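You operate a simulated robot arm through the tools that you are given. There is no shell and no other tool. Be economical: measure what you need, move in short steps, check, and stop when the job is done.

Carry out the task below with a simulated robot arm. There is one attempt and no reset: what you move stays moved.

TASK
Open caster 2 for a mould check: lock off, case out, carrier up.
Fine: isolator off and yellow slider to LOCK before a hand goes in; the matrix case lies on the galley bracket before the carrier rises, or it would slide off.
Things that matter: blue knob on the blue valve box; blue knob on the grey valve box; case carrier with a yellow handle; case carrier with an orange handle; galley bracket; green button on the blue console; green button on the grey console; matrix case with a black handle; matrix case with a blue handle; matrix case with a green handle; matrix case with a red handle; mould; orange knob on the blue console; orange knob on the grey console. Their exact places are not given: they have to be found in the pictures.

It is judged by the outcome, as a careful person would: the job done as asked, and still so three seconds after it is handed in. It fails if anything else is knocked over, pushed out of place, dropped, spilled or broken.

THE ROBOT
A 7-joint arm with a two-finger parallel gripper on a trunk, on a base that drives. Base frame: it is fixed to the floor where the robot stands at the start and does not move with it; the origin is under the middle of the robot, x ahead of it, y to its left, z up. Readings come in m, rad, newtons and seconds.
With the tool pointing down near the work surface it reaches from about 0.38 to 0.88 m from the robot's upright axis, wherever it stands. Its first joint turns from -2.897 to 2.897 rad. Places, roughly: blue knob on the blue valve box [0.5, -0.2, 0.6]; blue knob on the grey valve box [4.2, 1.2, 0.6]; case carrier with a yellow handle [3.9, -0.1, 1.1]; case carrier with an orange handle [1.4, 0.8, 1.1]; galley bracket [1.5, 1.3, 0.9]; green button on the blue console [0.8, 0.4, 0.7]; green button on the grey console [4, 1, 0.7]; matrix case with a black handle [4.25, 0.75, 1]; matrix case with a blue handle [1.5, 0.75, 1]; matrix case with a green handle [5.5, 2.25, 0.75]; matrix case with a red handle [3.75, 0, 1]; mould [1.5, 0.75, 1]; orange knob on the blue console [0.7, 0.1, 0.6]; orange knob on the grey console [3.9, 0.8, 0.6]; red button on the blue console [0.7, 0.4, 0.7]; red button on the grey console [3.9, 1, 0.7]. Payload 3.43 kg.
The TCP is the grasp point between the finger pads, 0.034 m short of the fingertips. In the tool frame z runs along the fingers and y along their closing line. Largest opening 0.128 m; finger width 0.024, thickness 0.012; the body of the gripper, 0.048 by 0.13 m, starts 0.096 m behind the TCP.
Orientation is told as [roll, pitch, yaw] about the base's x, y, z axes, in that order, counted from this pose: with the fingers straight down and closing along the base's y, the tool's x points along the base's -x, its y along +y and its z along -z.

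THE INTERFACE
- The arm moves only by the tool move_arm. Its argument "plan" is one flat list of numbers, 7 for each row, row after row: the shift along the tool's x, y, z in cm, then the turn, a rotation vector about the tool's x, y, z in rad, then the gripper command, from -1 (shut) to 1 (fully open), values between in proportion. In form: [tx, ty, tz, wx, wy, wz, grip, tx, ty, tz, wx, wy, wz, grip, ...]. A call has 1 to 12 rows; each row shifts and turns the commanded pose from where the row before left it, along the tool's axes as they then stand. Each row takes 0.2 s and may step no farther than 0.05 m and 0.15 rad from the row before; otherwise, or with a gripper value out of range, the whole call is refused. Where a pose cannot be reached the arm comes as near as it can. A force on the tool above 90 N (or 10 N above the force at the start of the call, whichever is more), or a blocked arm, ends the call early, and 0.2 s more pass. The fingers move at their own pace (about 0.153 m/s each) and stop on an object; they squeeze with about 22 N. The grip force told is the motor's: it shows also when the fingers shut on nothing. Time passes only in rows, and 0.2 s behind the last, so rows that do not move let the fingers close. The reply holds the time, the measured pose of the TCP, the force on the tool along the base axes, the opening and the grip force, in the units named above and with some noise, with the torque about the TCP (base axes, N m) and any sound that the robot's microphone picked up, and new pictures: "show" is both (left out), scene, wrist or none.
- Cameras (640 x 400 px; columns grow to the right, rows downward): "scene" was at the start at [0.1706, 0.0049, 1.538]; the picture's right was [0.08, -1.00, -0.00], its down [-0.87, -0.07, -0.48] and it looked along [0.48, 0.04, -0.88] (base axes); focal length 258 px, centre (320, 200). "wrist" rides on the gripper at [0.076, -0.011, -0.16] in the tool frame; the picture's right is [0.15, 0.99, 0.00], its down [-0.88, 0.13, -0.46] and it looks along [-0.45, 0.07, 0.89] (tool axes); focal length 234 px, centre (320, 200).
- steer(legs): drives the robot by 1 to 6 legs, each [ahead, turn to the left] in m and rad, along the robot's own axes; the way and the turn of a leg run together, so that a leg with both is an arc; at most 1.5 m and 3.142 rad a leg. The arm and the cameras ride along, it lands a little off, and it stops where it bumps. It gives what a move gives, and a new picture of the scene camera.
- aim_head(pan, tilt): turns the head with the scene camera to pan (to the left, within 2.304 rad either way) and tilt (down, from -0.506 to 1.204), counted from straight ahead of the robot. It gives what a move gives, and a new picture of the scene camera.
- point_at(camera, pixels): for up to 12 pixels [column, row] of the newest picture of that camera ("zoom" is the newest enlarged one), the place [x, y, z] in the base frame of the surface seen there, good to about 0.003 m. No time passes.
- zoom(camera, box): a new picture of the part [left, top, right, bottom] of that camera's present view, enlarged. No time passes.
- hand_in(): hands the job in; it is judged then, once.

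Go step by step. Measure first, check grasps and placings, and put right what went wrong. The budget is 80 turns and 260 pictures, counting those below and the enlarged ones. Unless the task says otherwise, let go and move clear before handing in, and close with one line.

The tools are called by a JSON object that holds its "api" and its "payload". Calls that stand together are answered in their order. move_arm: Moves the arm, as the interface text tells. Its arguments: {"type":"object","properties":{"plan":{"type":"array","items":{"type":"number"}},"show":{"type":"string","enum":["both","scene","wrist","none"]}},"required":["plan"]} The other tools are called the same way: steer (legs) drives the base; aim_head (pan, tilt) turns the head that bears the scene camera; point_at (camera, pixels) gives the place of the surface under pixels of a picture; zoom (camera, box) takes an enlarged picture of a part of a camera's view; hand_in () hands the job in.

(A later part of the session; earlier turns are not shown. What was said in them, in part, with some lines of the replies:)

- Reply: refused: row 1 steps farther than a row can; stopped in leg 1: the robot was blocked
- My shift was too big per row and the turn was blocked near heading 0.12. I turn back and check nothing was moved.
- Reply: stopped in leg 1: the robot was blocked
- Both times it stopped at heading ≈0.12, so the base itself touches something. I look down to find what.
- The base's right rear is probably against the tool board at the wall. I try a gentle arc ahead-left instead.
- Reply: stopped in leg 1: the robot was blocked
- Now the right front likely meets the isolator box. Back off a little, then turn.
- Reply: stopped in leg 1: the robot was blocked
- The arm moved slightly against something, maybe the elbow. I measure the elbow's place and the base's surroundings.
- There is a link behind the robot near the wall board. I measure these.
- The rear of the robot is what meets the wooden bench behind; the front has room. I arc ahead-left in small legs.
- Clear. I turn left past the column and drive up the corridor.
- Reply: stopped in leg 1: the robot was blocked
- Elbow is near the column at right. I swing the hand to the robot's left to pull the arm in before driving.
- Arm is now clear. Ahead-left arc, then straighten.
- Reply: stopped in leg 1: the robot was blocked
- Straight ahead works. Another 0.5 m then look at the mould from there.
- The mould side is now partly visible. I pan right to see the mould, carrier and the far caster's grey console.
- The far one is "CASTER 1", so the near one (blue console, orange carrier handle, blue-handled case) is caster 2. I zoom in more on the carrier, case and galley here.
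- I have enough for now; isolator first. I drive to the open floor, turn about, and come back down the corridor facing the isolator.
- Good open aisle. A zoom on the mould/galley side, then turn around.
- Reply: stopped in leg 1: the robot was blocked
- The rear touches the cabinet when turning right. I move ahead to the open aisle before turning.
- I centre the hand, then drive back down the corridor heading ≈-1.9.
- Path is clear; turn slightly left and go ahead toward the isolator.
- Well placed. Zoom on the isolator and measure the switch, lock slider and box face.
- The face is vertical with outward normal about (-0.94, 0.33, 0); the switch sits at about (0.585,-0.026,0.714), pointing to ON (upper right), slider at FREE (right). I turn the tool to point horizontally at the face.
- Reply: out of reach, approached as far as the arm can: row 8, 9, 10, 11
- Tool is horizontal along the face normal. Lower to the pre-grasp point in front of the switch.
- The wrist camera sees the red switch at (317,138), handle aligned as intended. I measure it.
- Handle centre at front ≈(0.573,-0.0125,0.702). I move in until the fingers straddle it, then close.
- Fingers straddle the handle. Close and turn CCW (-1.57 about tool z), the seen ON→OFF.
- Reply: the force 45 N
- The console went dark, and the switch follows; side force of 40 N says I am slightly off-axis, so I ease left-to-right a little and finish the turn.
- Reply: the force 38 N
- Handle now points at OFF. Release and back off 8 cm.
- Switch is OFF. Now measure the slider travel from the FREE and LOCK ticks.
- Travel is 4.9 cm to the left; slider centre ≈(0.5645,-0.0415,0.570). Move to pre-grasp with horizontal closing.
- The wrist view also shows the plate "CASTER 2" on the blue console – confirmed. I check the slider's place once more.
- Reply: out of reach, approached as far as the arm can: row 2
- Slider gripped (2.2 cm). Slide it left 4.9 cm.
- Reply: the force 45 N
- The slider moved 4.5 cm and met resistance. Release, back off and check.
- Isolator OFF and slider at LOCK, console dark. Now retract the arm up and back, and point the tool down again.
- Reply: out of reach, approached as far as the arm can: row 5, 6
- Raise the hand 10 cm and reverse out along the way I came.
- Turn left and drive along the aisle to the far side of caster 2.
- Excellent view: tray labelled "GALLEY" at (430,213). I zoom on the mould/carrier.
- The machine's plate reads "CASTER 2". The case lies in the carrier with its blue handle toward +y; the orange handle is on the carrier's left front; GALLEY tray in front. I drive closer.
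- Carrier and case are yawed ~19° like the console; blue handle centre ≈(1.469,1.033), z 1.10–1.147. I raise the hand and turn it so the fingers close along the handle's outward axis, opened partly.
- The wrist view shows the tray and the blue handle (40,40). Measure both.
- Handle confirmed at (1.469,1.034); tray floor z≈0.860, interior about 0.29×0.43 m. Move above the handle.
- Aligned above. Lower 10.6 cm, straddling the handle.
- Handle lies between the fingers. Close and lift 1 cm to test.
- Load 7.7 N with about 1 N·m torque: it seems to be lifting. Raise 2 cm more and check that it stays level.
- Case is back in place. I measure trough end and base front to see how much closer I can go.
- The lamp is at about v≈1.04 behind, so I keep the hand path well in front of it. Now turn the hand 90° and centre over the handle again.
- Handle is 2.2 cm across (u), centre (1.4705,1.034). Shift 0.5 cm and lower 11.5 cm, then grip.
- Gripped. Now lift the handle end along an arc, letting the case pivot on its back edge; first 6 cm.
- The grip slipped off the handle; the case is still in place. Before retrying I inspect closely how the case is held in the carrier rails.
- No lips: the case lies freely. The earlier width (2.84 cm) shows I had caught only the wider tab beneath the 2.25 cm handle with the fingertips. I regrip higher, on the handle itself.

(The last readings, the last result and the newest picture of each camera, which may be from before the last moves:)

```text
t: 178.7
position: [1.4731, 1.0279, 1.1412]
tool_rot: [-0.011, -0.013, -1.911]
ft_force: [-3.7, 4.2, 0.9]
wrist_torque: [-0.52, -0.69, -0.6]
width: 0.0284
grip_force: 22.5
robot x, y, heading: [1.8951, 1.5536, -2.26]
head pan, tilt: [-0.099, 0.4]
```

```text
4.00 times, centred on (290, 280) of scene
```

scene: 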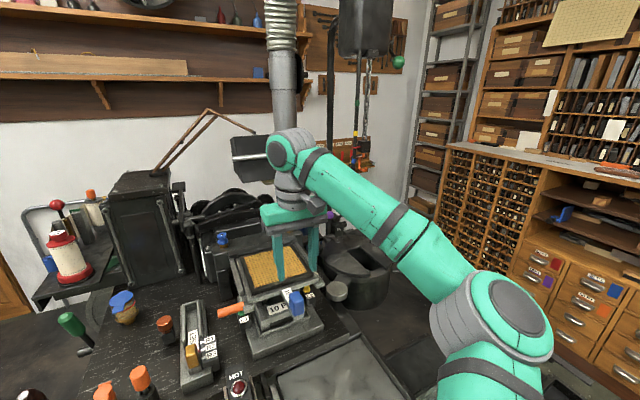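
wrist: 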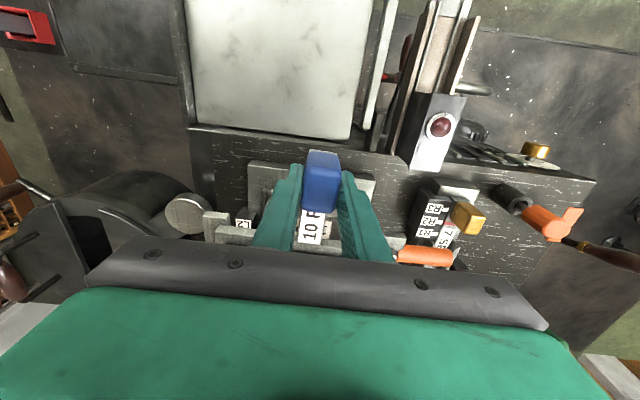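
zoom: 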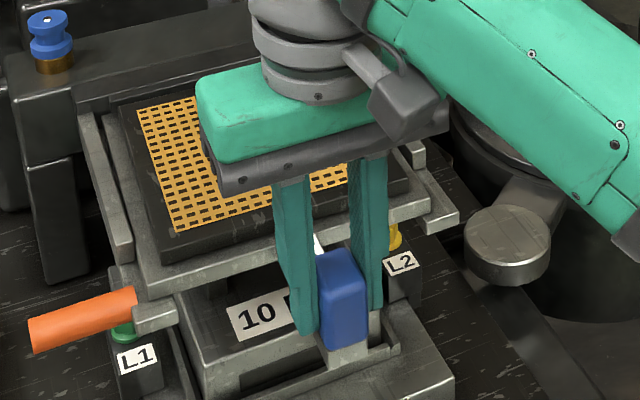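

Same 2.84 cm, so that is the handle's true width. I test-lift 1 cm from this higher grip and read the force.

{"api": "move_arm", "payload": {"plan": [0, 0, -0.5, 0, 0, 0, -1, 0, 0, -0.5, 0, 0, 0, -1], "show": "none"}}

{"api": "move_arm", "payload": {"plan": [-0.05, 0, -0.5, 0, 0, 0, -1, -0.05, 0, -0.5, 0, 0, 0, -1], "show": "wrist"}}

```text
t: 179.3
position: [1.473, 1.0293, 1.1506]
tool_rot: [-0.01, -0.01, -1.909]
ft_force: [-0.3, -0.9, -6.7]
wrist_torque: [0.51, -0.54, -0.22]
width: 0.028
grip_force: 21.8
robot x, y, heading: [1.8965, 1.5518, -2.25]
head pan, tilt: [-0.099, 0.4]
```

```text
t: 179.9
position: [1.4718, 1.0281, 1.1602]
tool_rot: [-0.01, -0.013, -1.909]
ft_force: [0.4, -1.2, -6.8]
wrist_torque: [0.39, -0.65, 0.21]
width: 0.0279
grip_force: 22.2
robot x, y, heading: [1.8933, 1.5523, -2.263]
head pan, tilt: [-0.099, 0.4]
```

wrist: 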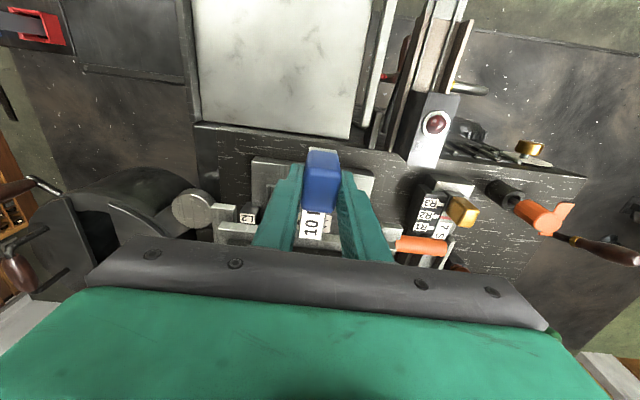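

Holding now: the numbers give a case weight of about 12 N. Continue the arc slowly.

{"api": "move_arm", "payload": {"plan": [-0.2, 0, -1.3, 0, 0, 0, -1, -0.25, 0, -1.3, 0, 0, 0, -1, -0.3, 0, -1.3, 0, 0, 0, -1, -0.35, 0, -1.3, 0, 0, 0, -1, -0.4, 0, -1.3, 0, 0, 0, -1], "show": "wrist"}}

{"api": "zoom", "payload": {"camera": "scene", "box": [220, 200, 350, 330]}}

```text
t: 181.1
position: [1.4672, 1.0165, 1.2263]
tool_rot: [-0.01, -0.014, -1.912]
ft_force: [-0.4, -0.3, -6.7]
wrist_torque: [0.15, -0.57, 0.03]
width: 0.028
grip_force: 21.7
robot x, y, heading: [1.8972, 1.5505, -2.256]
head pan, tilt: [-0.099, 0.4]
```

wrist: 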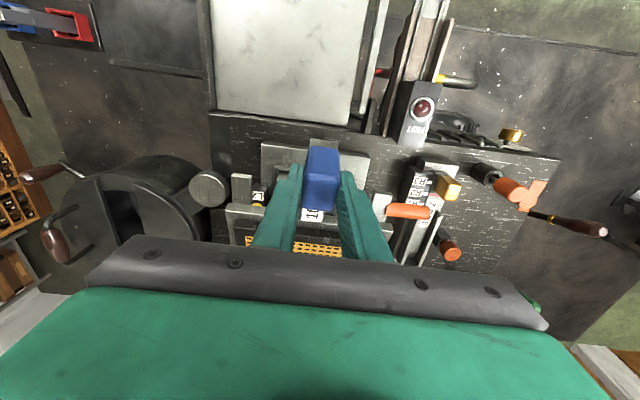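

```text
3.08 times, centred on (285, 265) of scene
```

zoom: 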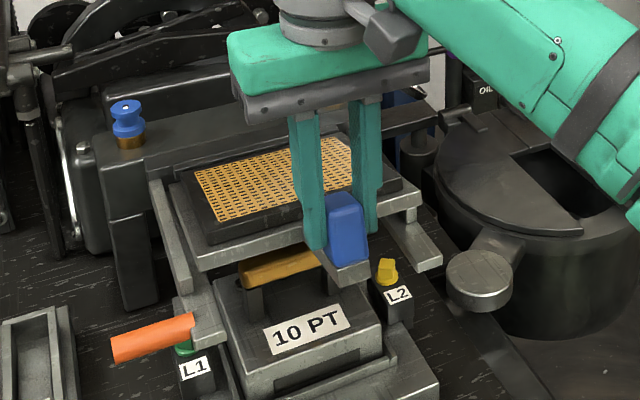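

It works: the case tilts (~18°), handle turning in the grip. Continue the arc.

{"api": "move_arm", "payload": {"plan": [-0.6, 0, -1.4, 0, 0, 0, -1, -0.5, 0, -1.4, 0, 0, 0, -1, -0.5, 0, -1.4, 0, 0, 0, -1, -0.5, 0, -1.4, 0, 0, 0, -1, -0.6, 0, -1.4, 0, 0, 0, -1, -0.7, 0, -1.4, 0, 0, 0, -1, -1.0, 0, -1.2, 0, 0, 0, -1, -1.2, 0, -1.2, 0, 0, 0, -1, -1.2, 0, -1.2, 0, 0, 0, -1], "show": "both"}}

{"api": "zoom", "payload": {"camera": "scene", "box": [210, 120, 370, 320]}}

```text
t: 183.1
position: [1.4486, 0.9529, 1.3469]
tool_rot: [-0.011, -0.013, -1.91]
ft_force: [0.6, 0.5, -7.9]
wrist_torque: [0.15, -0.71, 0.12]
width: 0.0278
grip_force: 21.5
robot x, y, heading: [1.8976, 1.5505, -2.259]
head pan, tilt: [-0.099, 0.4]
```

scene: 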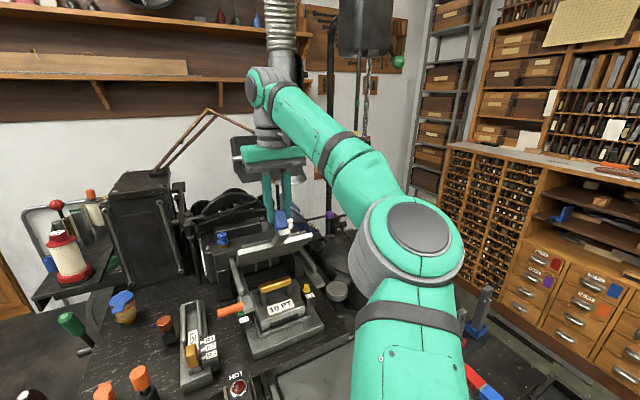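
wrist: 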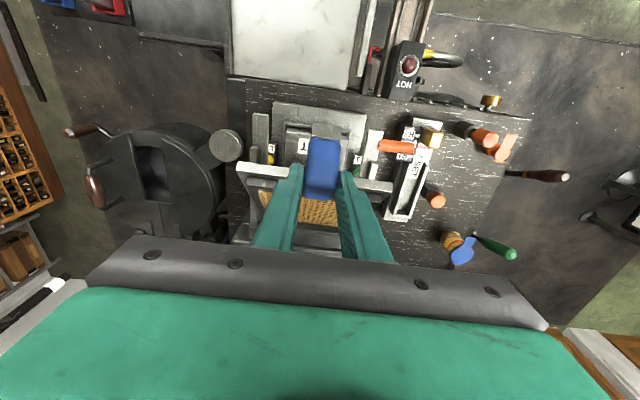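

```text
2.00 times, centred on (290, 220) of scene
```

zoom: 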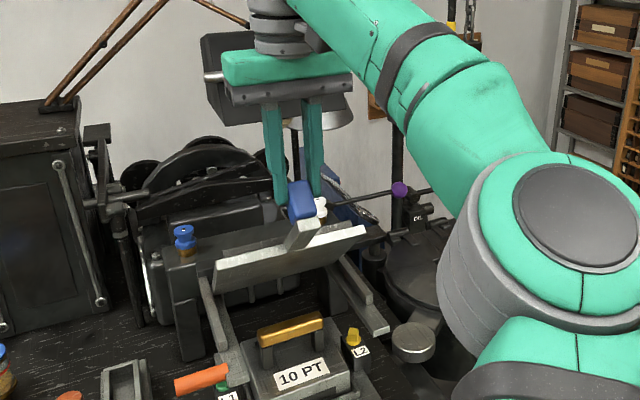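

The case stands at ~55°, bottom edge still on the carrier. Finish to near vertical, then lift.

{"api": "move_arm", "payload": {"plan": [-1.2, 0, -0.7, 0, 0, 0, -1, -1.2, 0, -0.7, 0, 0, 0, -1, -1.0, 0, -0.6, 0, 0, 0, -1, -0.6, 0, -0.6, 0, 0, 0, -1, 0, 0, -1.0, 0, 0, 0, -1, 0, 0, -1.0, 0, 0, 0, -1], "show": "both"}}

{"api": "zoom", "payload": {"camera": "scene", "box": [210, 120, 370, 320]}}

```text
t: 184.5
position: [1.4346, 0.9157, 1.38]
tool_rot: [-0.005, -0.002, -1.91]
ft_force: [-0.6, -0.8, -10.4]
wrist_torque: [0.43, -0.17, -0.02]
width: 0.0277
grip_force: 22.5
out of reach, approached as far as the arm can: row 6
robot x, y, heading: [1.897, 1.5539, -2.254]
head pan, tilt: [-0.099, 0.4]
```

scene: 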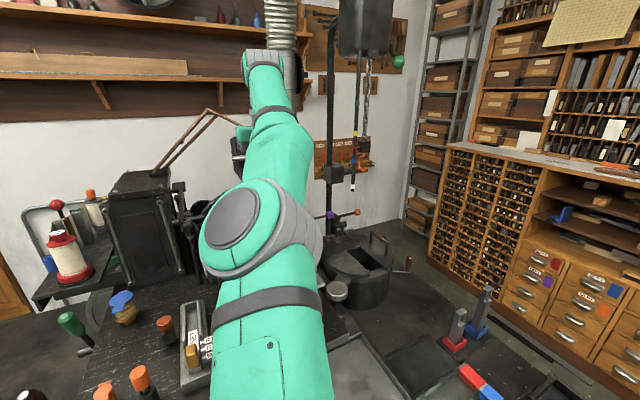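
wrist: 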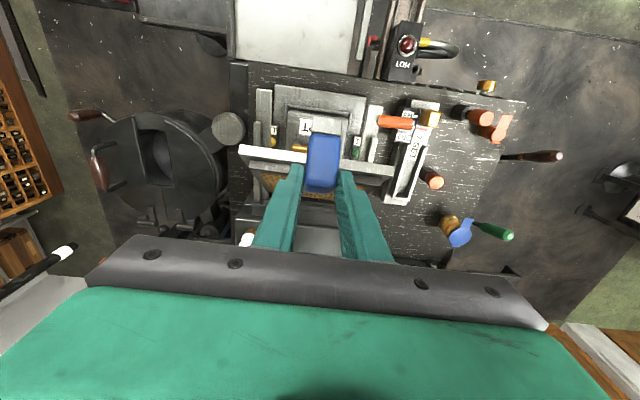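

```text
2.00 times, centred on (290, 220) of scene
```

zoom: 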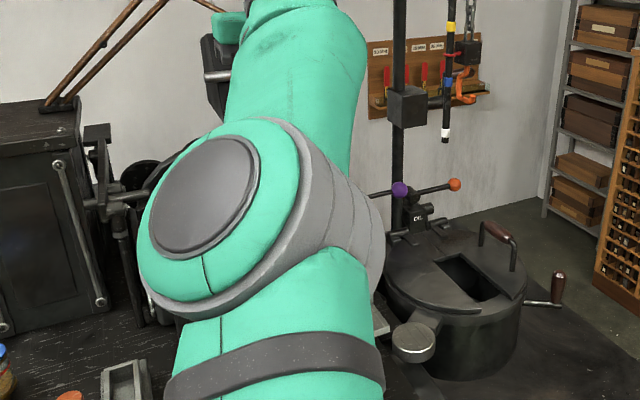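

Force 10.4 N ≈ nearly the whole weight; upward reach is limited here. I draw it gently outward (+v), gaining height as it comes nearer.

{"api": "move_arm", "payload": {"plan": [0.8, 0, -0.2, 0, 0, 0, -1, 0.8, 0, -0.3, 0, 0, 0, -1, 0.8, 0, -0.3, 0, 0, 0, -1, 1.0, 0, -0.3, 0, 0, 0, -1, 1.2, 0, -0.3, 0, 0, 0, -1, 1.4, 0, -0.3, 0, 0, 0, -1], "show": "both"}}

```text
t: 185.9
position: [1.4547, 0.9702, 1.39]
tool_rot: [0.001, 0.006, -1.909]
ft_force: [-1.9, -0.3, -10.7]
wrist_torque: [0.51, 0.29, -0.15]
width: 0.0277
grip_force: 21.8
robot x, y, heading: [1.8958, 1.5524, -2.255]
head pan, tilt: [-0.099, 0.4]
```

scene: 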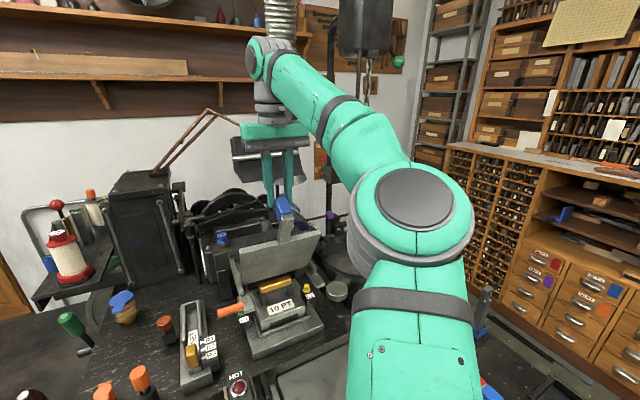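
wrist: 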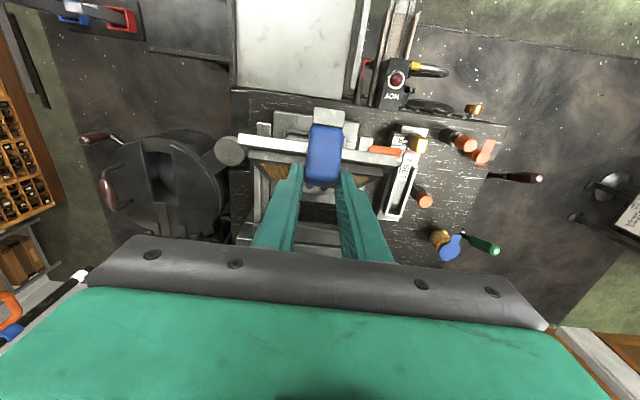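

Hanging well (10.7 N). Carry it out over the tray.

{"api": "move_arm", "payload": {"plan": [1.8, -0.3, 0, 0, 0, 0, -1, 2.2, -0.3, 0, 0, 0, 0, -1, 2.5, -0.3, 0, 0, 0, 0, -1, 2.5, -0.3, 0, 0, 0, 0, -1, 2.5, -0.3, 0, 0, 0, 0, -1, 2.5, -0.3, 0, 0, 0, 0, -1, 2.5, -0.3, 0, 0, 0, 0, -1, 2.5, -0.3, 0, 0, 0, 0, -1, 2.5, -0.3, 0, 0, 0, 0, -1, 2.5, -0.3, 0, 0, 0, 0, -1], "show": "wrist"}}

{"api": "aim_head", "payload": {"pan": -0.1, "tilt": 0.8}}

```text
t: 188.1
position: [1.5096, 1.209, 1.4044]
tool_rot: [-0.012, -0.014, -1.911]
ft_force: [2.1, -0.4, -11.7]
wrist_torque: [0.38, -0.17, 0.02]
width: 0.0278
grip_force: 22.0
robot x, y, heading: [1.8927, 1.5565, -2.258]
head pan, tilt: [-0.099, 0.4]
```

wrist: 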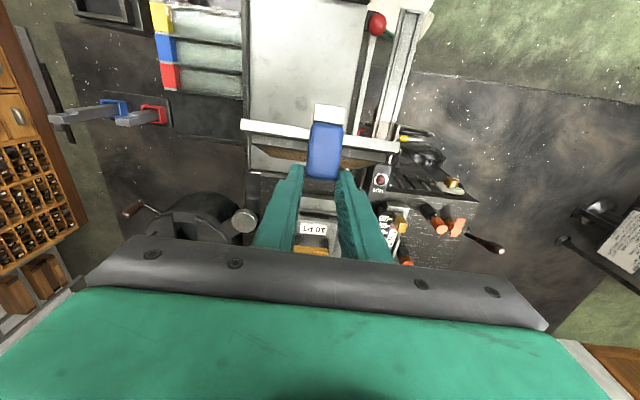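

```text
t: 188.9
position: [1.51, 1.2092, 1.4041]
tool_rot: [-0.009, -0.013, -1.911]
ft_force: [-0.3, 0.5, -10.2]
wrist_torque: [0.23, -0.13, 0.01]
width: 0.0278
grip_force: 22.0
robot x, y, heading: [1.8949, 1.5472, -2.254]
head pan, tilt: [-0.099, 0.799]
```

scene: 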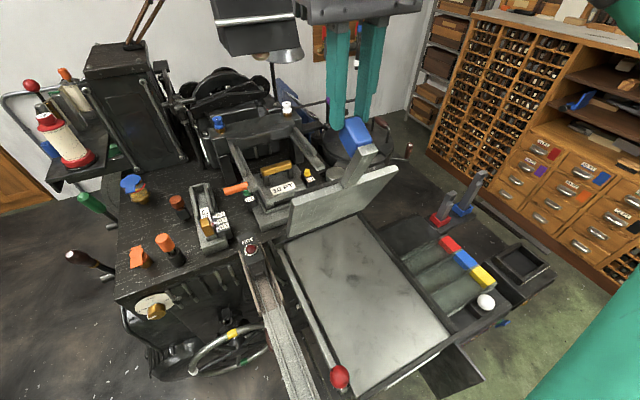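

The case hangs over the tray. Measure its lower edge.

{"api": "point_at", "payload": {"camera": "scene", "pixels": [[292, 232], [335, 215], [375, 192], [294, 200], [395, 168], [345, 195], [365, 150]]}}

```text
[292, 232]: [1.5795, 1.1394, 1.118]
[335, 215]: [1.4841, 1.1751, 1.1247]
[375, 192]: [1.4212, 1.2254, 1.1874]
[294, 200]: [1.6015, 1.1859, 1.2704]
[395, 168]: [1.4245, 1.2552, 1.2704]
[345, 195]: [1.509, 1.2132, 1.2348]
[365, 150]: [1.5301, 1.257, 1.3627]
```

Plate spans u 0.925–1.115, lower edge z≈1.108. Shift 6 cm toward the tray's middle and 4.5 cm back, and lower most of the way.

{"api": "move_arm", "payload": {"plan": [-1.5, -2, 0, 0, 0, 0, -1, -1.5, -2, 0, 0, 0, 0, -1, -1.5, -2, 0, 0, 0, 0, -1, 0, 0, 2.5, 0, 0, 0, -1, 0, 0, 3.2, 0, 0, 0, -1, 0, 0, 3.2, 0, 0, 0, -1, 0, 0, 3.2, 0, 0, 0, -1, 0, 0, 3.2, 0, 0, 0, -1, 0, 0, 3.2, 0, 0, 0, -1, 0, 0, 2.0, 0, 0, 0, -1, 0, 0, 1.0, 0, 0, 0, -1], "show": "scene"}}

{"api": "zoom", "payload": {"camera": "scene", "box": [250, 130, 450, 290]}}

```text
t: 191.3
position: [1.4326, 1.1853, 1.1909]
tool_rot: [-0.009, -0.012, -1.91]
ft_force: [0.7, 0.2, -10.6]
wrist_torque: [0.27, -0.1, -0.02]
width: 0.0279
grip_force: 21.9
robot x, y, heading: [1.8931, 1.5529, -2.258]
head pan, tilt: [-0.099, 0.799]
```

scene: 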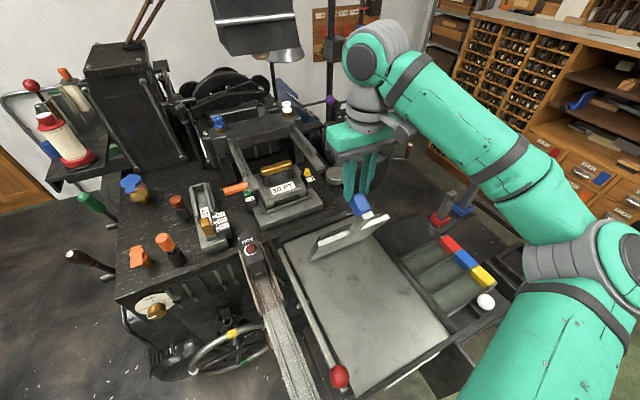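

```text
2.50 times, centred on (350, 210) of scene
5 turns are left
```

zoom: 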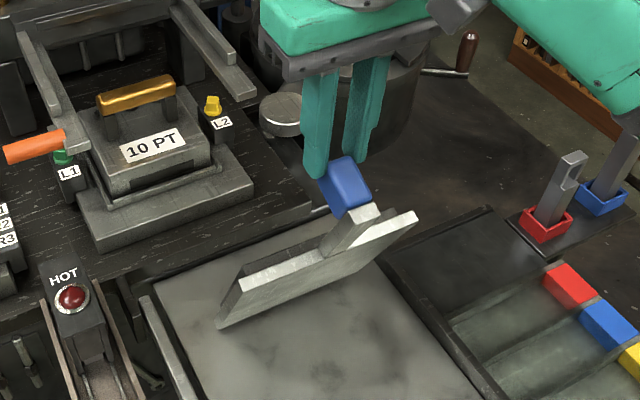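

The case hangs just above the tray, lower edge ≈3.5 cm from the floor of it; few turns remain, so I batch: touch down, lay it flat by an arc (handle outward), release, lift clear, and turn the tool horizontal for the carrier handle.

{"api": "move_arm", "payload": {"plan": [-1.5, 0, 1, 0, 0, 0, -1, -1.5, 0, 1, 0, 0, 0, -1, 0, 0, 1, 0, 0, 0, -1, 0, 0, 0.6, 0, 0, 0, -1, 2.25, 0, 0.54, 0, 0, 0, -1, 2.25, 0, 0.54, 0, 0, 0, -1, 2.13, 0, 0.89, 0, 0, 0, -1, 2.13, 0, 0.89, 0, 0, 0, -1, 1.97, 0, 1.2, 0, 0, 0, -1, 1.97, 0, 1.2, 0, 0, 0, -1, 1.76, 0, 1.5, 0, 0, 0, -1, 1.76, 0, 1.5, 0, 0, 0, -1], "show": "scene"}}

{"api": "move_arm", "payload": {"plan": [1.5, 0, 1.76, 0, 0, 0, -1, 1.5, 0, 1.76, 0, 0, 0, -1, 1.2, 0, 1.97, 0, 0, 0, -1, 1.2, 0, 1.97, 0, 0, 0, -1, 0.89, 0, 2.13, 0, 0, 0, -1, 0.89, 0, 2.13, 0, 0, 0, -1, 0.51, 0, 2.07, 0, 0, 0, -1, 0.51, 0, 2.07, 0, 0, 0, -1, 0, 0, 0.5, 0, 0, 0, -1, 0, 0, 0, 0, 0, 0, -1], "show": "both"}}

{"api": "move_arm", "payload": {"plan": [0, 0, 0, 0, 0, 0, -0.2, 0, 0, 0, 0, 0, 0, 0, 0, 0, -2, 0, 0, 0, 0, 0, 0, -4, 0, 0, 0, 0, 0, 0, -4, 0, 0, 0, 0, 0, 0, -4.6, 0, 0, 0, 0, 0, 0, -4.6, 0, 0, 0, 0, 0, 0, -4.6, 0, 0, 0, 0, 0, 0, -4.6, 0, 0, 0, 0, 0, 0, -4.6, 0, 0, 0, 0], "show": "scene"}}

{"api": "move_arm", "payload": {"plan": [-3.7, 2.8, 0, 0, 0, 0, 0, -3.7, 2.8, 0, 0, 0, 0, 0, -3.7, 2.8, 0, 0, 0, 0, 0, -3.7, 2.8, 0, 0, 0, 0, 0, -3.7, 2.8, 0, 0, 0, 0, 0, -3.7, 2.8, 0, 0, 0, 0, 0, -3.7, 2.8, 0, 0, 0, 0, 0], "show": "none"}}

{"api": "move_arm", "payload": {"plan": [0, 0, 0, 0, -0.143, 0, -0.3, 0, 0, 0, 0, -0.143, 0, -0.3, 0, 0, 0, 0, -0.143, 0, -0.3, 0, 0, 0, 0, -0.143, 0, -0.3, 0, 0, 0, 0, -0.143, 0, -0.3, 0, 0, 0, 0, -0.143, 0, -0.3, 0, 0, 0, 0, -0.143, 0, -0.3, 0, 0, 0, 0, -0.143, 0, -0.3, 0, 0, 0, 0, -0.143, 0, -0.3, 0, 0, 0, 0, -0.143, 0, -0.3, 0, 0, 0, 0, -0.143, 0, -0.3], "show": "none"}}

{"api": "move_arm", "payload": {"plan": [0, 0, 0, 0, 0, -0.143, -0.3, 0, 0, 0, 0, 0, -0.143, -0.3, 0, 0, 0, 0, 0, -0.143, -0.3, 0, 0, 0, 0, 0, -0.143, -0.3, 0, 0, 0, 0, 0, -0.143, -0.3, 0, 0, 0, 0, 0, -0.143, -0.3, 0, 0, 0, 0, 0, -0.143, -0.3, 0, 0, 0, 0, 0, -0.143, -0.3, 0, 0, 0, 0, 0, -0.143, -0.3, 0, 0, 0, 0, 0, -0.143, -0.3, 0, 0, 0, 0, 0, -0.143, -0.3], "show": "both"}}

{"api": "zoom", "payload": {"camera": "scene", "box": [200, 120, 440, 320]}}

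{"api": "point_at", "payload": {"camera": "scene", "pixels": [[228, 190], [240, 186], [246, 184], [250, 190]]}}

```text
t: 193.9
position: [1.4756, 1.3108, 1.0709]
tool_rot: [-0.011, -0.013, -1.91]
ft_force: [-0.2, -0.6, -2.7]
wrist_torque: [-0.74, -0.32, -0.17]
width: 0.0282
grip_force: 21.8
robot x, y, heading: [1.8955, 1.5517, -2.256]
head pan, tilt: [-0.099, 0.799]
```

scene: 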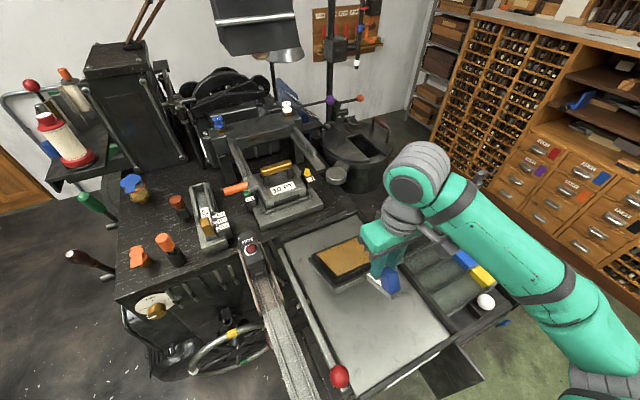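

```text
t: 196.1
position: [1.4995, 1.3865, 0.9042]
tool_rot: [-0.012, -0.012, -1.911]
ft_force: [-6.3, 5.2, 12.6]
wrist_torque: [-0.14, -0.92, -0.04]
width: 0.0282
grip_force: 22.4
robot x, y, heading: [1.8948, 1.5547, -2.258]
head pan, tilt: [-0.099, 0.799]
```

scene: 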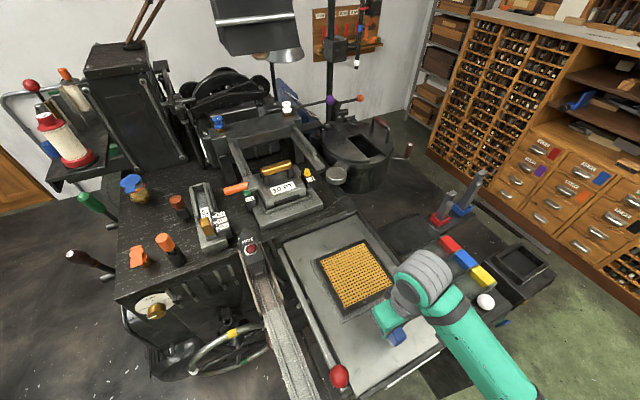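
wrist: 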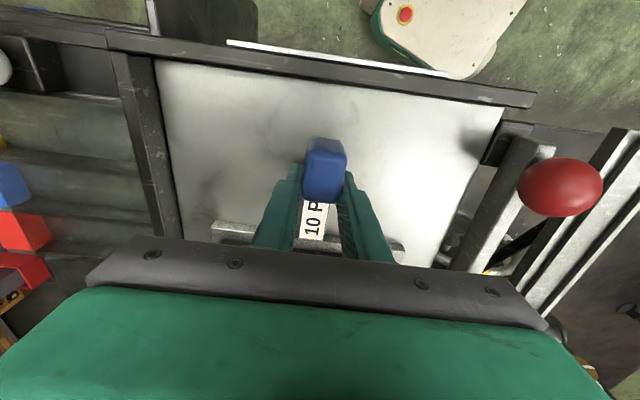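

```text
t: 198.3
position: [1.5076, 1.3863, 1.2356]
tool_rot: [-0.011, -0.013, -1.911]
ft_force: [-0.5, 0.1, 0.1]
wrist_torque: [-0.01, -0.02, 0.04]
width: 0.0642
grip_force: 0.1
robot x, y, heading: [1.8972, 1.552, -2.256]
head pan, tilt: [-0.099, 0.799]
```

scene: 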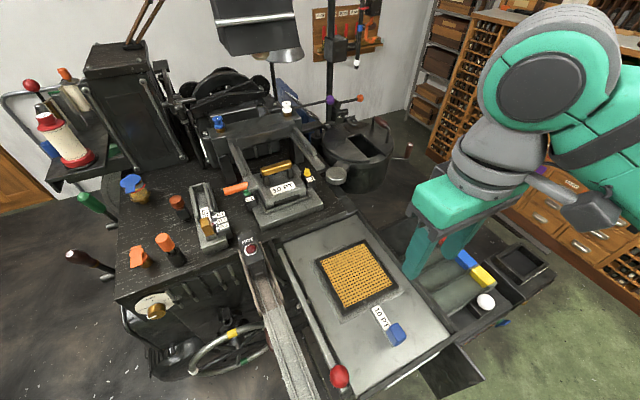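

```text
t: 199.9
position: [1.6038, 1.0775, 1.2366]
tool_rot: [-0.011, -0.014, -1.91]
ft_force: [-0.3, 0.8, 0.7]
wrist_torque: [-0.04, -0.08, 0.03]
width: 0.064
grip_force: 0.1
robot x, y, heading: [1.8945, 1.5552, -2.251]
head pan, tilt: [-0.099, 0.799]
```

```text
t: 202.5
position: [1.5681, 1.0315, 1.2772]
tool_rot: [-2.089, -1.474, 0.187]
ft_force: [0.9, 0.5, 0.8]
wrist_torque: [0.02, -0.04, -0.07]
width: 0.0443
grip_force: 0.0
out of reach, approached as far as the arm can: row 8, 9, 10, 11
robot x, y, heading: [1.8964, 1.5476, -2.257]
head pan, tilt: [-0.099, 0.799]
stopped in row 11: the arm was blocked; the commanded pose is now the measured one
```

```text
t: 203.2
position: [1.5611, 1.0766, 1.34]
tool_rot: [-1.976, -1.124, 0.155]
ft_force: [-1.9, 6.0, 3.1]
wrist_torque: [0.5, 0.02, 0.44]
width: 0.0446
grip_force: 0.1
robot x, y, heading: [1.7281, 1.698, -2.34]
head pan, tilt: [-0.099, 0.799]
stopped in row 3: the arm was blocked; the commanded pose is now the measured one
```

scene: 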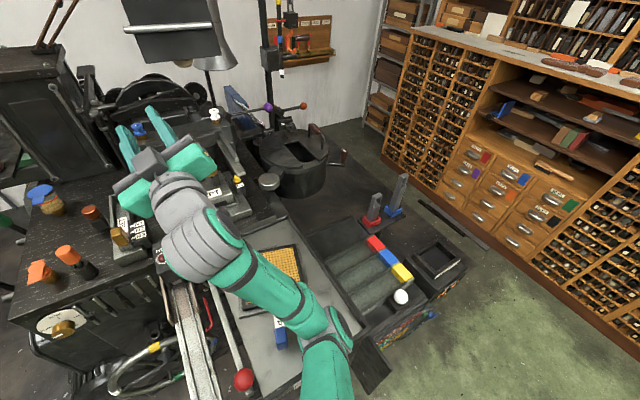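
wrist: 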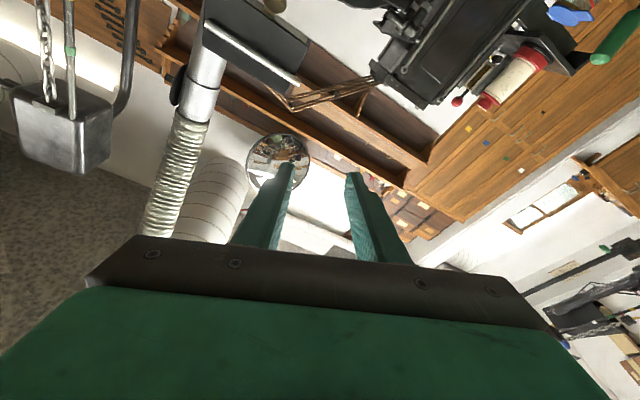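

```text
2.00 times, centred on (320, 220) of scene
```

zoom: 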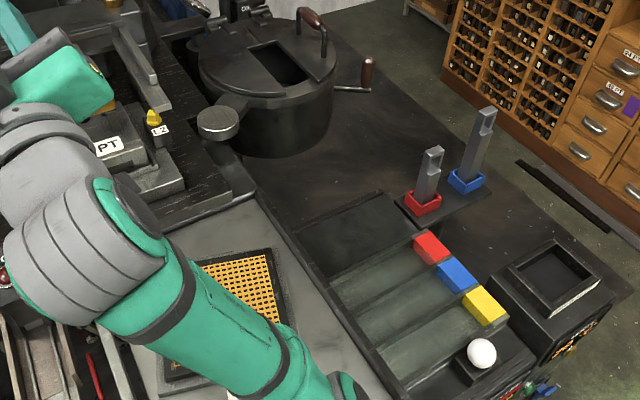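

```text
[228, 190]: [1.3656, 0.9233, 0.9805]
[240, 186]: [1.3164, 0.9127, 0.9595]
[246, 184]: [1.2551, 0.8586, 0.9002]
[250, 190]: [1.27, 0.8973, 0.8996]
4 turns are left
```

The case lies flat on the GALLEY tray (seen at 360,275 before the last turn). But turning the tool horizontal jammed the arm and shifted the base to (1.728,1.698). I measure the arm links and case, and edge the hand toward a spot in front of the orange handle.

{"api": "point_at", "payload": {"camera": "scene", "pixels": [[300, 305], [330, 340], [320, 375], [250, 265], [195, 245], [285, 262], [280, 335], [243, 378], [190, 330], [207, 175], [240, 180], [150, 210]]}}

{"api": "move_arm", "payload": {"plan": [2.87, 2.93, 1.46, 0, 0, 0, -1, 2.87, 2.93, 1.46, 0, 0, 0, -1, 2.87, 2.93, 1.46, 0, 0, 0, -1, 2.87, 2.93, 1.46, 0, 0, 0, -1], "show": "both"}}

{"api": "aim_head", "payload": {"pan": 0.2, "tilt": 0.75}}

{"api": "zoom", "payload": {"camera": "scene", "box": [160, 90, 480, 320]}}

{"api": "point_at", "payload": {"camera": "zoom", "pixels": [[320, 200], [320, 300], [400, 300], [240, 200], [260, 160], [200, 200], [320, 120], [440, 360]]}}

```text
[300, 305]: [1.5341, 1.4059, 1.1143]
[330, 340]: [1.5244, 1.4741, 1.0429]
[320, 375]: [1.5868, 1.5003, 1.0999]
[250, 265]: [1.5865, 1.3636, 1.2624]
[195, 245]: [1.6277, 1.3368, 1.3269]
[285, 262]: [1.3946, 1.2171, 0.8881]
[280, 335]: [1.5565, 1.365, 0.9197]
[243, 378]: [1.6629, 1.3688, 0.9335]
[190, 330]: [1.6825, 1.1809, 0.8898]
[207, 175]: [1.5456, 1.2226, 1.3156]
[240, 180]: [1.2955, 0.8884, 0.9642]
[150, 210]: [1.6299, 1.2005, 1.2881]
```

```text
t: 203.7
position: [1.4456, 1.0787, 1.3659]
tool_rot: [-2.103, -0.98, 0.049]
ft_force: [3.5, -1.0, -4.1]
wrist_torque: [-0.59, 0.09, -0.36]
width: 0.0
grip_force: 22.3
robot x, y, heading: [1.8122, 1.6347, -2.307]
head pan, tilt: [-0.099, 0.799]
stopped in row 2: the arm was blocked; the commanded pose is now the measured one
```

scene: 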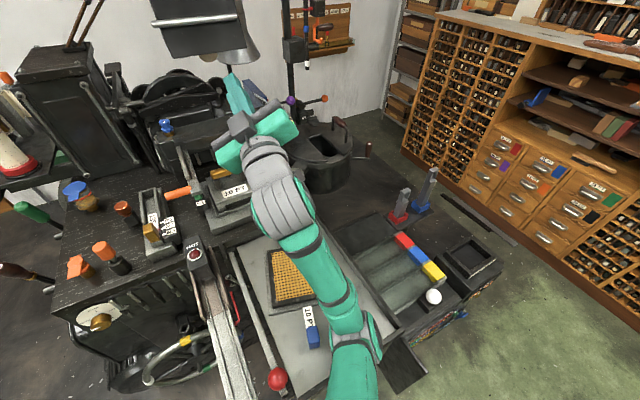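
wrist: 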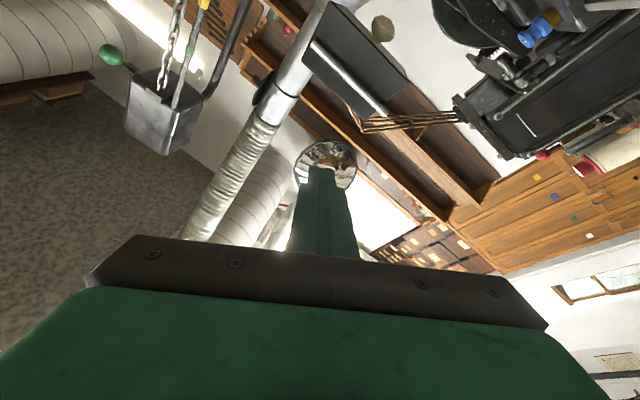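

```text
t: 204.5
position: [1.471, 1.0854, 1.3744]
tool_rot: [-2.13, -0.979, 0.105]
ft_force: [0.5, -0.3, 0.6]
wrist_torque: [0.04, -0.03, -0.08]
width: 0.0001
grip_force: 22.0
robot x, y, heading: [1.8144, 1.6442, -2.308]
head pan, tilt: [0.201, 0.75]
```

scene: 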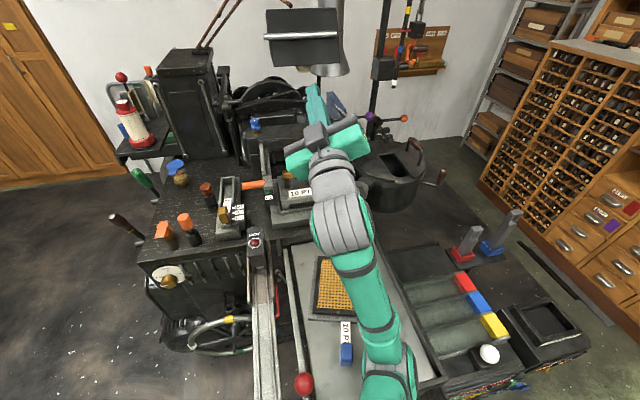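

```text
1.74 times, centred on (320, 205) of scene
```

zoom: 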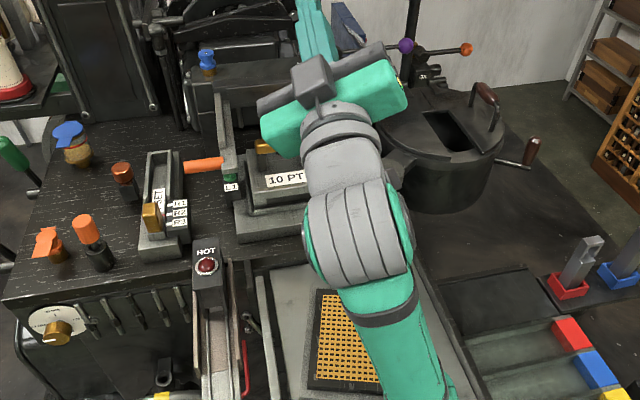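

```text
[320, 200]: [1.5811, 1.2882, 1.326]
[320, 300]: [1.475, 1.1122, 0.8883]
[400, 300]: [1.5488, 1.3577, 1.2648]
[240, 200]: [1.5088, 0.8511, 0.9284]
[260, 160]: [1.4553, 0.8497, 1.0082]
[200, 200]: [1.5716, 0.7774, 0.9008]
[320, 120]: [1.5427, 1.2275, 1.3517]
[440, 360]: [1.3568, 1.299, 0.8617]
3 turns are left
```

The elbow folded badly and is pushing the base around; case and tray look untouched (case at ~(1.47,1.2), handle at (1.556,1.365)). I untangle by turning the tool back down, pull the hand in, and drive beside the trough so the carrier handle is within easy reach.

{"api": "move_arm", "payload": {"plan": [0, 0, 0, -0.0711, 0.1251, 0, 0, 0, 0, 0, -0.0711, 0.1251, 0, 0, 0, 0, 0, -0.0711, 0.1251, 0, 0, 0, 0, 0, -0.0711, 0.1251, 0, 0, 0, 0, 0, -0.0711, 0.1251, 0, 0, 0, 0, 0, -0.0711, 0.1251, 0, 0, 0, 0, 0, -0.0711, 0.1251, 0, 0, 0, 0, 0, -0.0711, 0.1251, 0, 0, 0, 0, 0, -0.0711, 0.1251, 0, 0, 0, 0, 0, -0.0711, 0.1251, 0, 0, 0, 0, 0, -0.0711, 0.1251, 0, 0], "show": "none"}}

{"api": "move_arm", "payload": {"plan": [0, 0, 0, -0.0711, 0.1251, 0, 0, 0, 0, 0, -0.0711, 0.1251, 0, 0, 3.8, 3.1, 0, 0, 0, 0, 0, 3.8, 3.1, 0, 0, 0, 0, 0, 3.8, 3.1, 0, 0, 0, 0, 0], "show": "scene"}}

{"api": "steer", "payload": {"legs": [[0, 1.0], [0.36, 0], [0, -1.0]]}}

{"api": "aim_head", "payload": {"pan": 0.1, "tilt": 0.75}}

{"api": "move_arm", "payload": {"plan": [0, 0, 0, 0, 0, -0.14, 0, 0, 0, 0, 0, 0, -0.14, 0, 0, 0, 0, 0, 0, -0.14, 0, 0, 0, 0, 0, 0, -0.14, 0, 0, 0, 0, 0, 0, -0.14, 0, 0, 0, 0, 0, 0, -0.14, 0, 0, 0, 0, 0, 0, -0.14, 0, 0, 0, 0, 0, 0, -0.11, 0], "show": "both"}}

```text
t: 206.9
position: [1.4709, 1.0864, 1.3755]
tool_rot: [-0.145, -0.248, -1.41]
ft_force: [-0.3, -0.5, -0.2]
wrist_torque: [0.01, -0.01, 0.01]
width: 0.0639
grip_force: 0.1
robot x, y, heading: [1.8189, 1.6436, -2.307]
head pan, tilt: [0.201, 0.75]
```

```text
t: 208.1
position: [1.5474, 1.2111, 1.3732]
tool_rot: [-0.001, 0.001, -1.427]
ft_force: [0.4, 0.2, -0.5]
wrist_torque: [0.04, -0.03, 0.02]
width: 0.064
grip_force: 0.1
robot x, y, heading: [1.8165, 1.6409, -2.304]
head pan, tilt: [0.201, 0.75]
```

scene: 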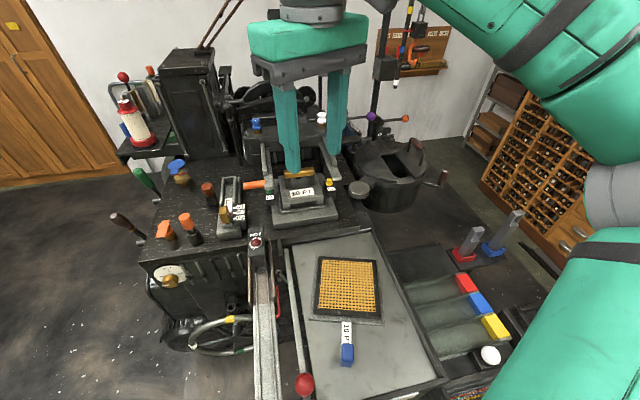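

```text
t: 216.1
position: [1.6501, 0.8636, 1.3752]
tool_rot: [-0.003, 0.0, -1.401]
ft_force: [0.0, -0.3, 0.4]
wrist_torque: [0.0, -0.05, 0.0]
width: 0.0638
grip_force: 0.0
robot x, y, heading: [1.8988, 1.3073, -2.284]
head pan, tilt: [0.201, 0.75]
```

scene: 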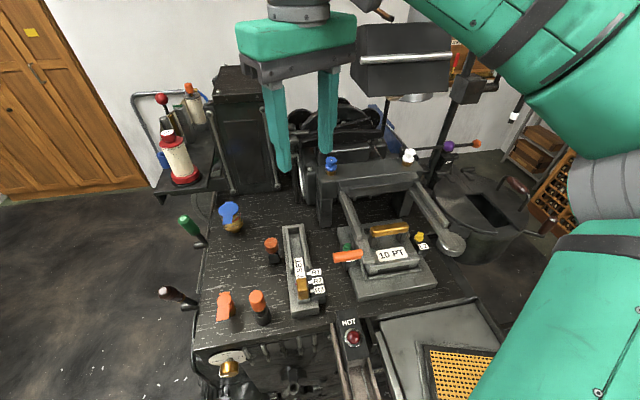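

```text
t: 216.8
position: [1.6511, 0.8619, 1.374]
tool_rot: [-0.001, 0.001, -1.4]
ft_force: [-0.5, -0.1, 0.1]
wrist_torque: [-0.02, 0.01, -0.01]
width: 0.0644
grip_force: 0.2
robot x, y, heading: [1.8986, 1.3119, -2.277]
head pan, tilt: [0.099, 0.75]
```

scene: 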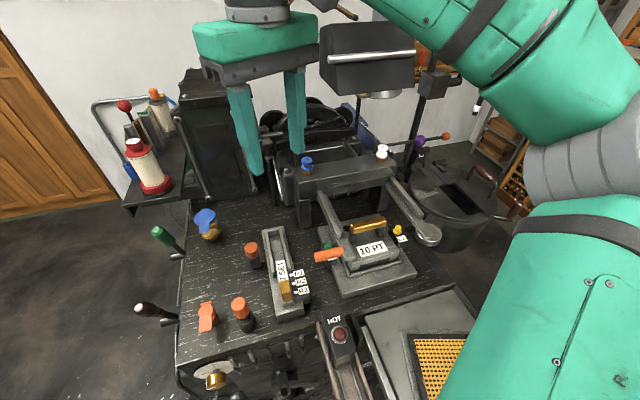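

```text
t: 218.6
position: [1.6511, 0.8632, 1.3728]
tool_rot: [-0.002, 0.003, -0.31]
ft_force: [0.1, 0.1, -0.6]
wrist_torque: [-0.03, -0.02, 0.0]
width: 0.0639
grip_force: 0.1
robot x, y, heading: [1.8964, 1.3047, -2.274]
head pan, tilt: [0.099, 0.75]
2 turns are left
```

scene: 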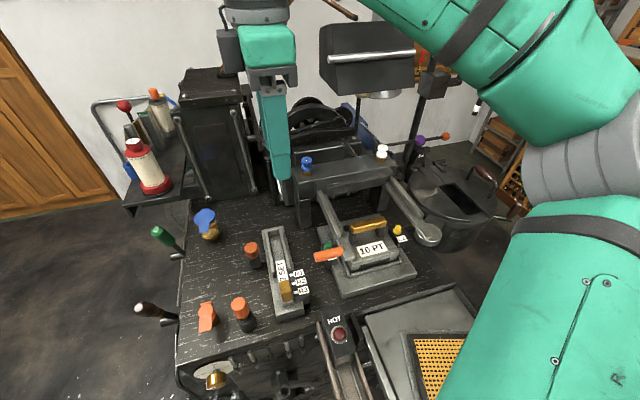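
wrist: 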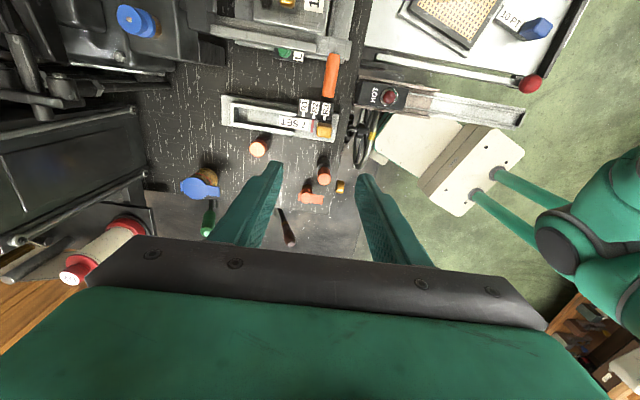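

The hand is well placed, base at (1.896,1.305). I lower onto the orange handle (≈1.577,0.898,1.075), grip it, and swing the carrier up along its arc, holding it there to check.

{"api": "move_arm", "payload": {"plan": [4.07, 0.42, 0, 0, 0, 0.029, 0, 4.08, 0.42, 0, 0, 0, 0, 0, 0, 0, 4.5, 0, 0, 0, 0, 0, 0, 4.5, 0, 0, 0, 0, 0, 0, 4.5, 0, 0, 0, 0, 0, 0, 4.5, 0, 0, 0, 0, 0, 0, 4.5, 0, 0, 0, 0, 0, 0, 4.0, 0, 0, 0, 0, 0, 0, 3.0, 0, 0, 0, 0, 0, 0, 0, 0, 0, 0, -1, 0, 0, 0, 0, 0, 0, -1, 0, 0, 0, 0, 0, 0, -1], "show": "both"}}

{"api": "move_arm", "payload": {"plan": [0, -0.1, -1.97, 0, 0, 0, -1, 0, -0.25, -1.97, 0, 0, 0, -1, 0, -0.45, -1.91, 0, 0, 0, -1, 0, -0.57, -1.91, 0, 0, 0, -1, 0, -0.8, -1.8, 0, 0, 0, -1, 0, -0.87, -1.8, 0, 0, 0, -1], "show": "none"}}

{"api": "move_arm", "payload": {"plan": [0, -1.1, -1.62, 0, 0, 0, -1, 0, -1.17, -1.62, 0, 0, 0, -1, 0, -1.35, -1.4, 0, 0, 0, -1, 0, -1.45, -1.4, 0, 0, 0, -1, 0, -1.57, -1.14, 0, 0, 0, -1, 0, -1.67, -1.14, 0, 0, 0, -1], "show": "scene"}}

{"api": "move_arm", "payload": {"plan": [0, -1.77, -0.84, 0, 0, 0, -1, 0, -1.82, -0.84, 0, 0, 0, -1, 0, -1.9, -0.51, 0, 0, 0, -1, 0, -1.92, -0.51, 0, 0, 0, -1, 0, -1.95, -0.2, 0, 0, 0, -1, 0, -1.95, -0.1, 0, 0, 0, -1, 0, 0, 0, 0, 0, 0, -1], "show": "both"}}

{"api": "aim_head", "payload": {"pan": 0.1, "tilt": 0.55}}

{"api": "zoom", "payload": {"camera": "scene", "box": [220, 80, 460, 330]}}

```text
t: 221.2
position: [1.5753, 0.8963, 1.0782]
tool_rot: [-0.004, -0.001, -0.343]
ft_force: [-16.8, -40.8, -0.1]
wrist_torque: [-0.2, -0.62, 0.53]
width: 0.028
grip_force: 22.1
robot x, y, heading: [1.8965, 1.3069, -2.277]
head pan, tilt: [0.099, 0.75]
```

scene: 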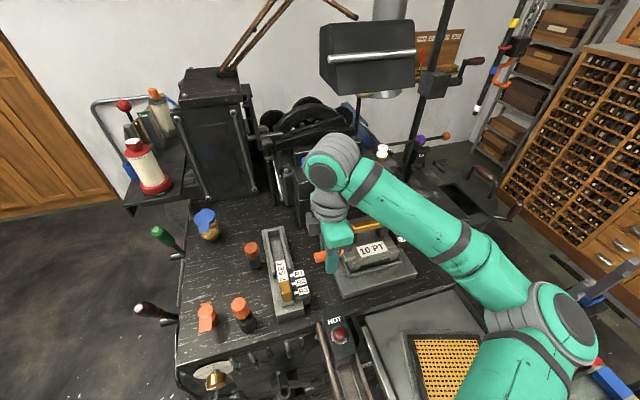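
wrist: 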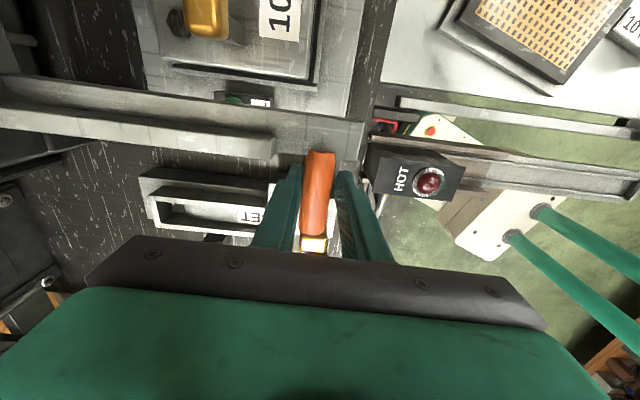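

```text
t: 222.6
position: [1.5683, 0.8714, 1.1929]
tool_rot: [0.004, 0.004, -0.339]
ft_force: [3.4, 21.9, 3.9]
wrist_torque: [0.46, 0.07, 1.11]
width: 0.0221
grip_force: 44.6
robot x, y, heading: [1.8995, 1.3061, -2.28]
head pan, tilt: [0.099, 0.75]
```

```text
t: 224.0
position: [1.5391, 0.7905, 1.2754]
tool_rot: [-0.002, 0.003, -0.34]
ft_force: [18.8, 17.0, 27.3]
wrist_torque: [-0.12, 0.04, 1.07]
width: 0.0221
grip_force: 44.9
robot x, y, heading: [1.8954, 1.3073, -2.277]
head pan, tilt: [0.099, 0.75]
```

scene: 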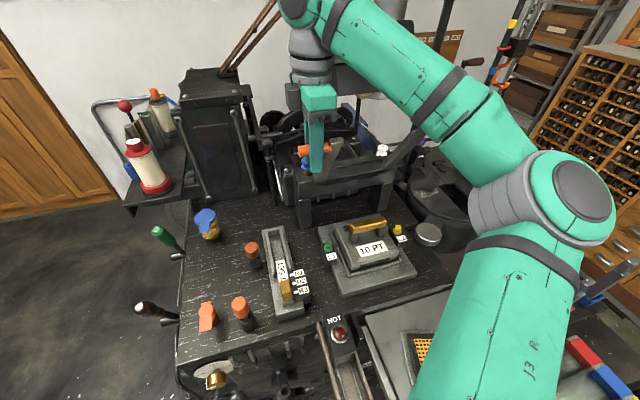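

```text
t: 224.9
position: [1.5211, 0.7415, 1.2975]
tool_rot: [0.026, 0.006, -0.326]
ft_force: [30.2, 56.8, 5.3]
wrist_torque: [-0.51, 0.79, 0.56]
width: 0.0217
grip_force: 44.7
robot x, y, heading: [1.898, 1.3118, -2.283]
head pan, tilt: [0.099, 0.75]
stopped in row 4: the force on the tool passed its limit at 102 N (the readings are from after the stop); the commanded pose is now the measured one
```

scene: 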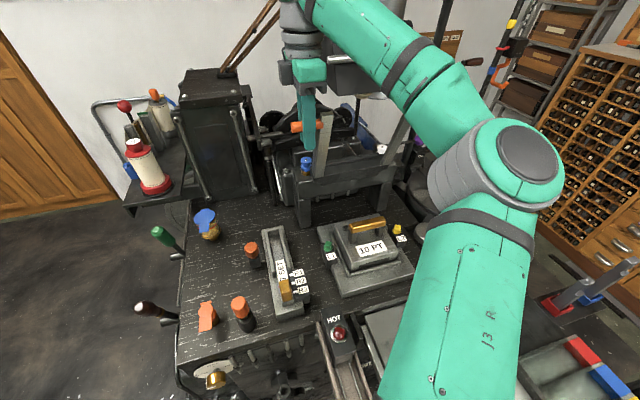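
wrist: 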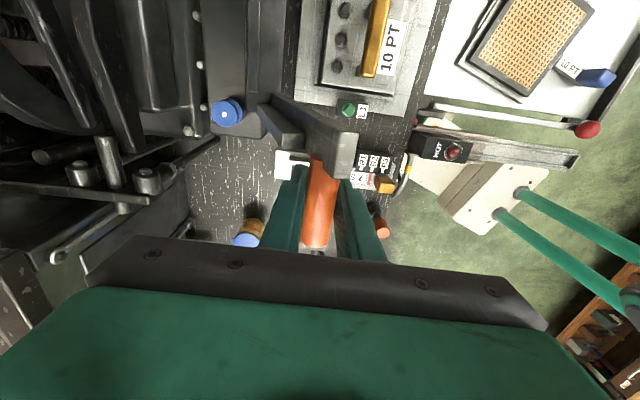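

```text
t: 225.6
position: [1.5215, 0.741, 1.299]
tool_rot: [0.027, 0.005, -0.33]
ft_force: [36.6, 64.2, 8.9]
wrist_torque: [-0.59, 1.13, 0.56]
width: 0.0219
grip_force: 45.2
robot x, y, heading: [1.9021, 1.3099, -2.278]
head pan, tilt: [0.099, 0.55]
```

scene: 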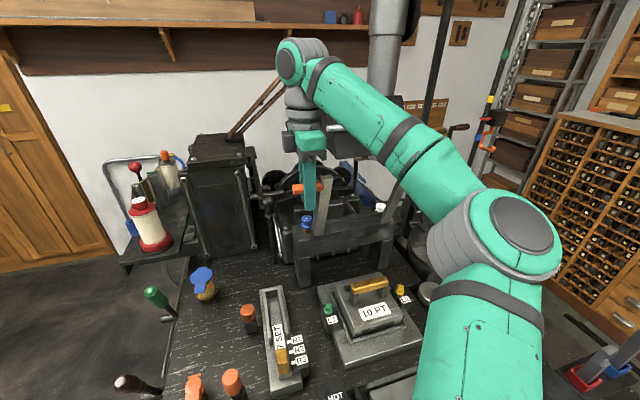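

```text
1.60 times, centred on (340, 205) of scene
1 turns are left
```

zoom: 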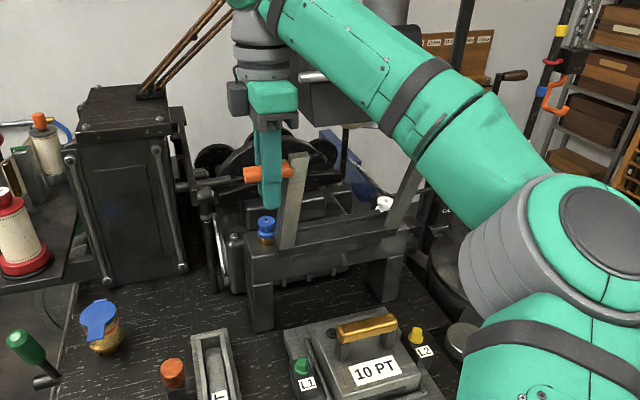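

The carrier is up against its stop (~75°, force limit reached), the handle at (318,188). I let go, slide the open fingers off along the handle's axis, move clear and hand in.

{"api": "move_arm", "payload": {"plan": [0, 0, 0, 0, 0, 0, -0.4, 0, 0, 0, 0, 0, 0, 0, 0, 0, 0, 0, 0, 0, 0, -2, 0, 0, 0, 0, 0, 0, -2.5, 0, 0, 0, 0, 0, 0, -2.5, 0, 0, 0, 0, 0, 0, -2, 0, 0, 0, 0, 0, 0, 0, 3, 0, 0, 0, 0, 0, 0, 4, 0, 0, 0, 0, 0, 0, 4, 0, 0, 0, 0, 0], "show": "scene"}}

{"api": "hand_in", "payload": {}}

```text
t: 227.8
position: [1.6384, 0.8123, 1.2989]
tool_rot: [0.021, 0.002, -0.335]
ft_force: [0.2, -0.3, -0.8]
wrist_torque: [0.03, 0.04, 0.0]
width: 0.064
grip_force: 0.0
robot x, y, heading: [1.8983, 1.3074, -2.282]
head pan, tilt: [0.099, 0.55]
```

scene: 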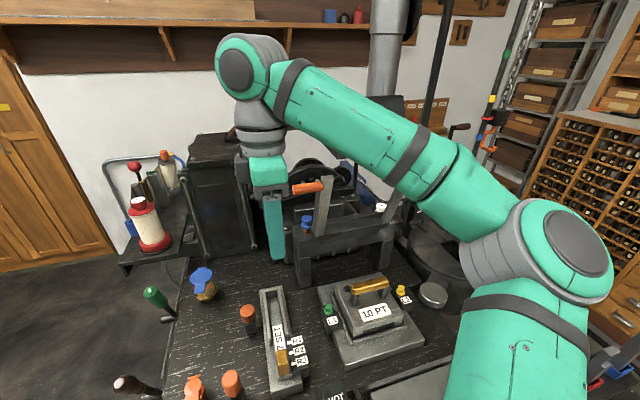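

```text
The job is handed in.
```

Caster 2 is open for the mould check: isolator OFF, yellow slider at LOCK, matrix case flat on the galley bracket, and the carrier up against its stop, still up after I let go.
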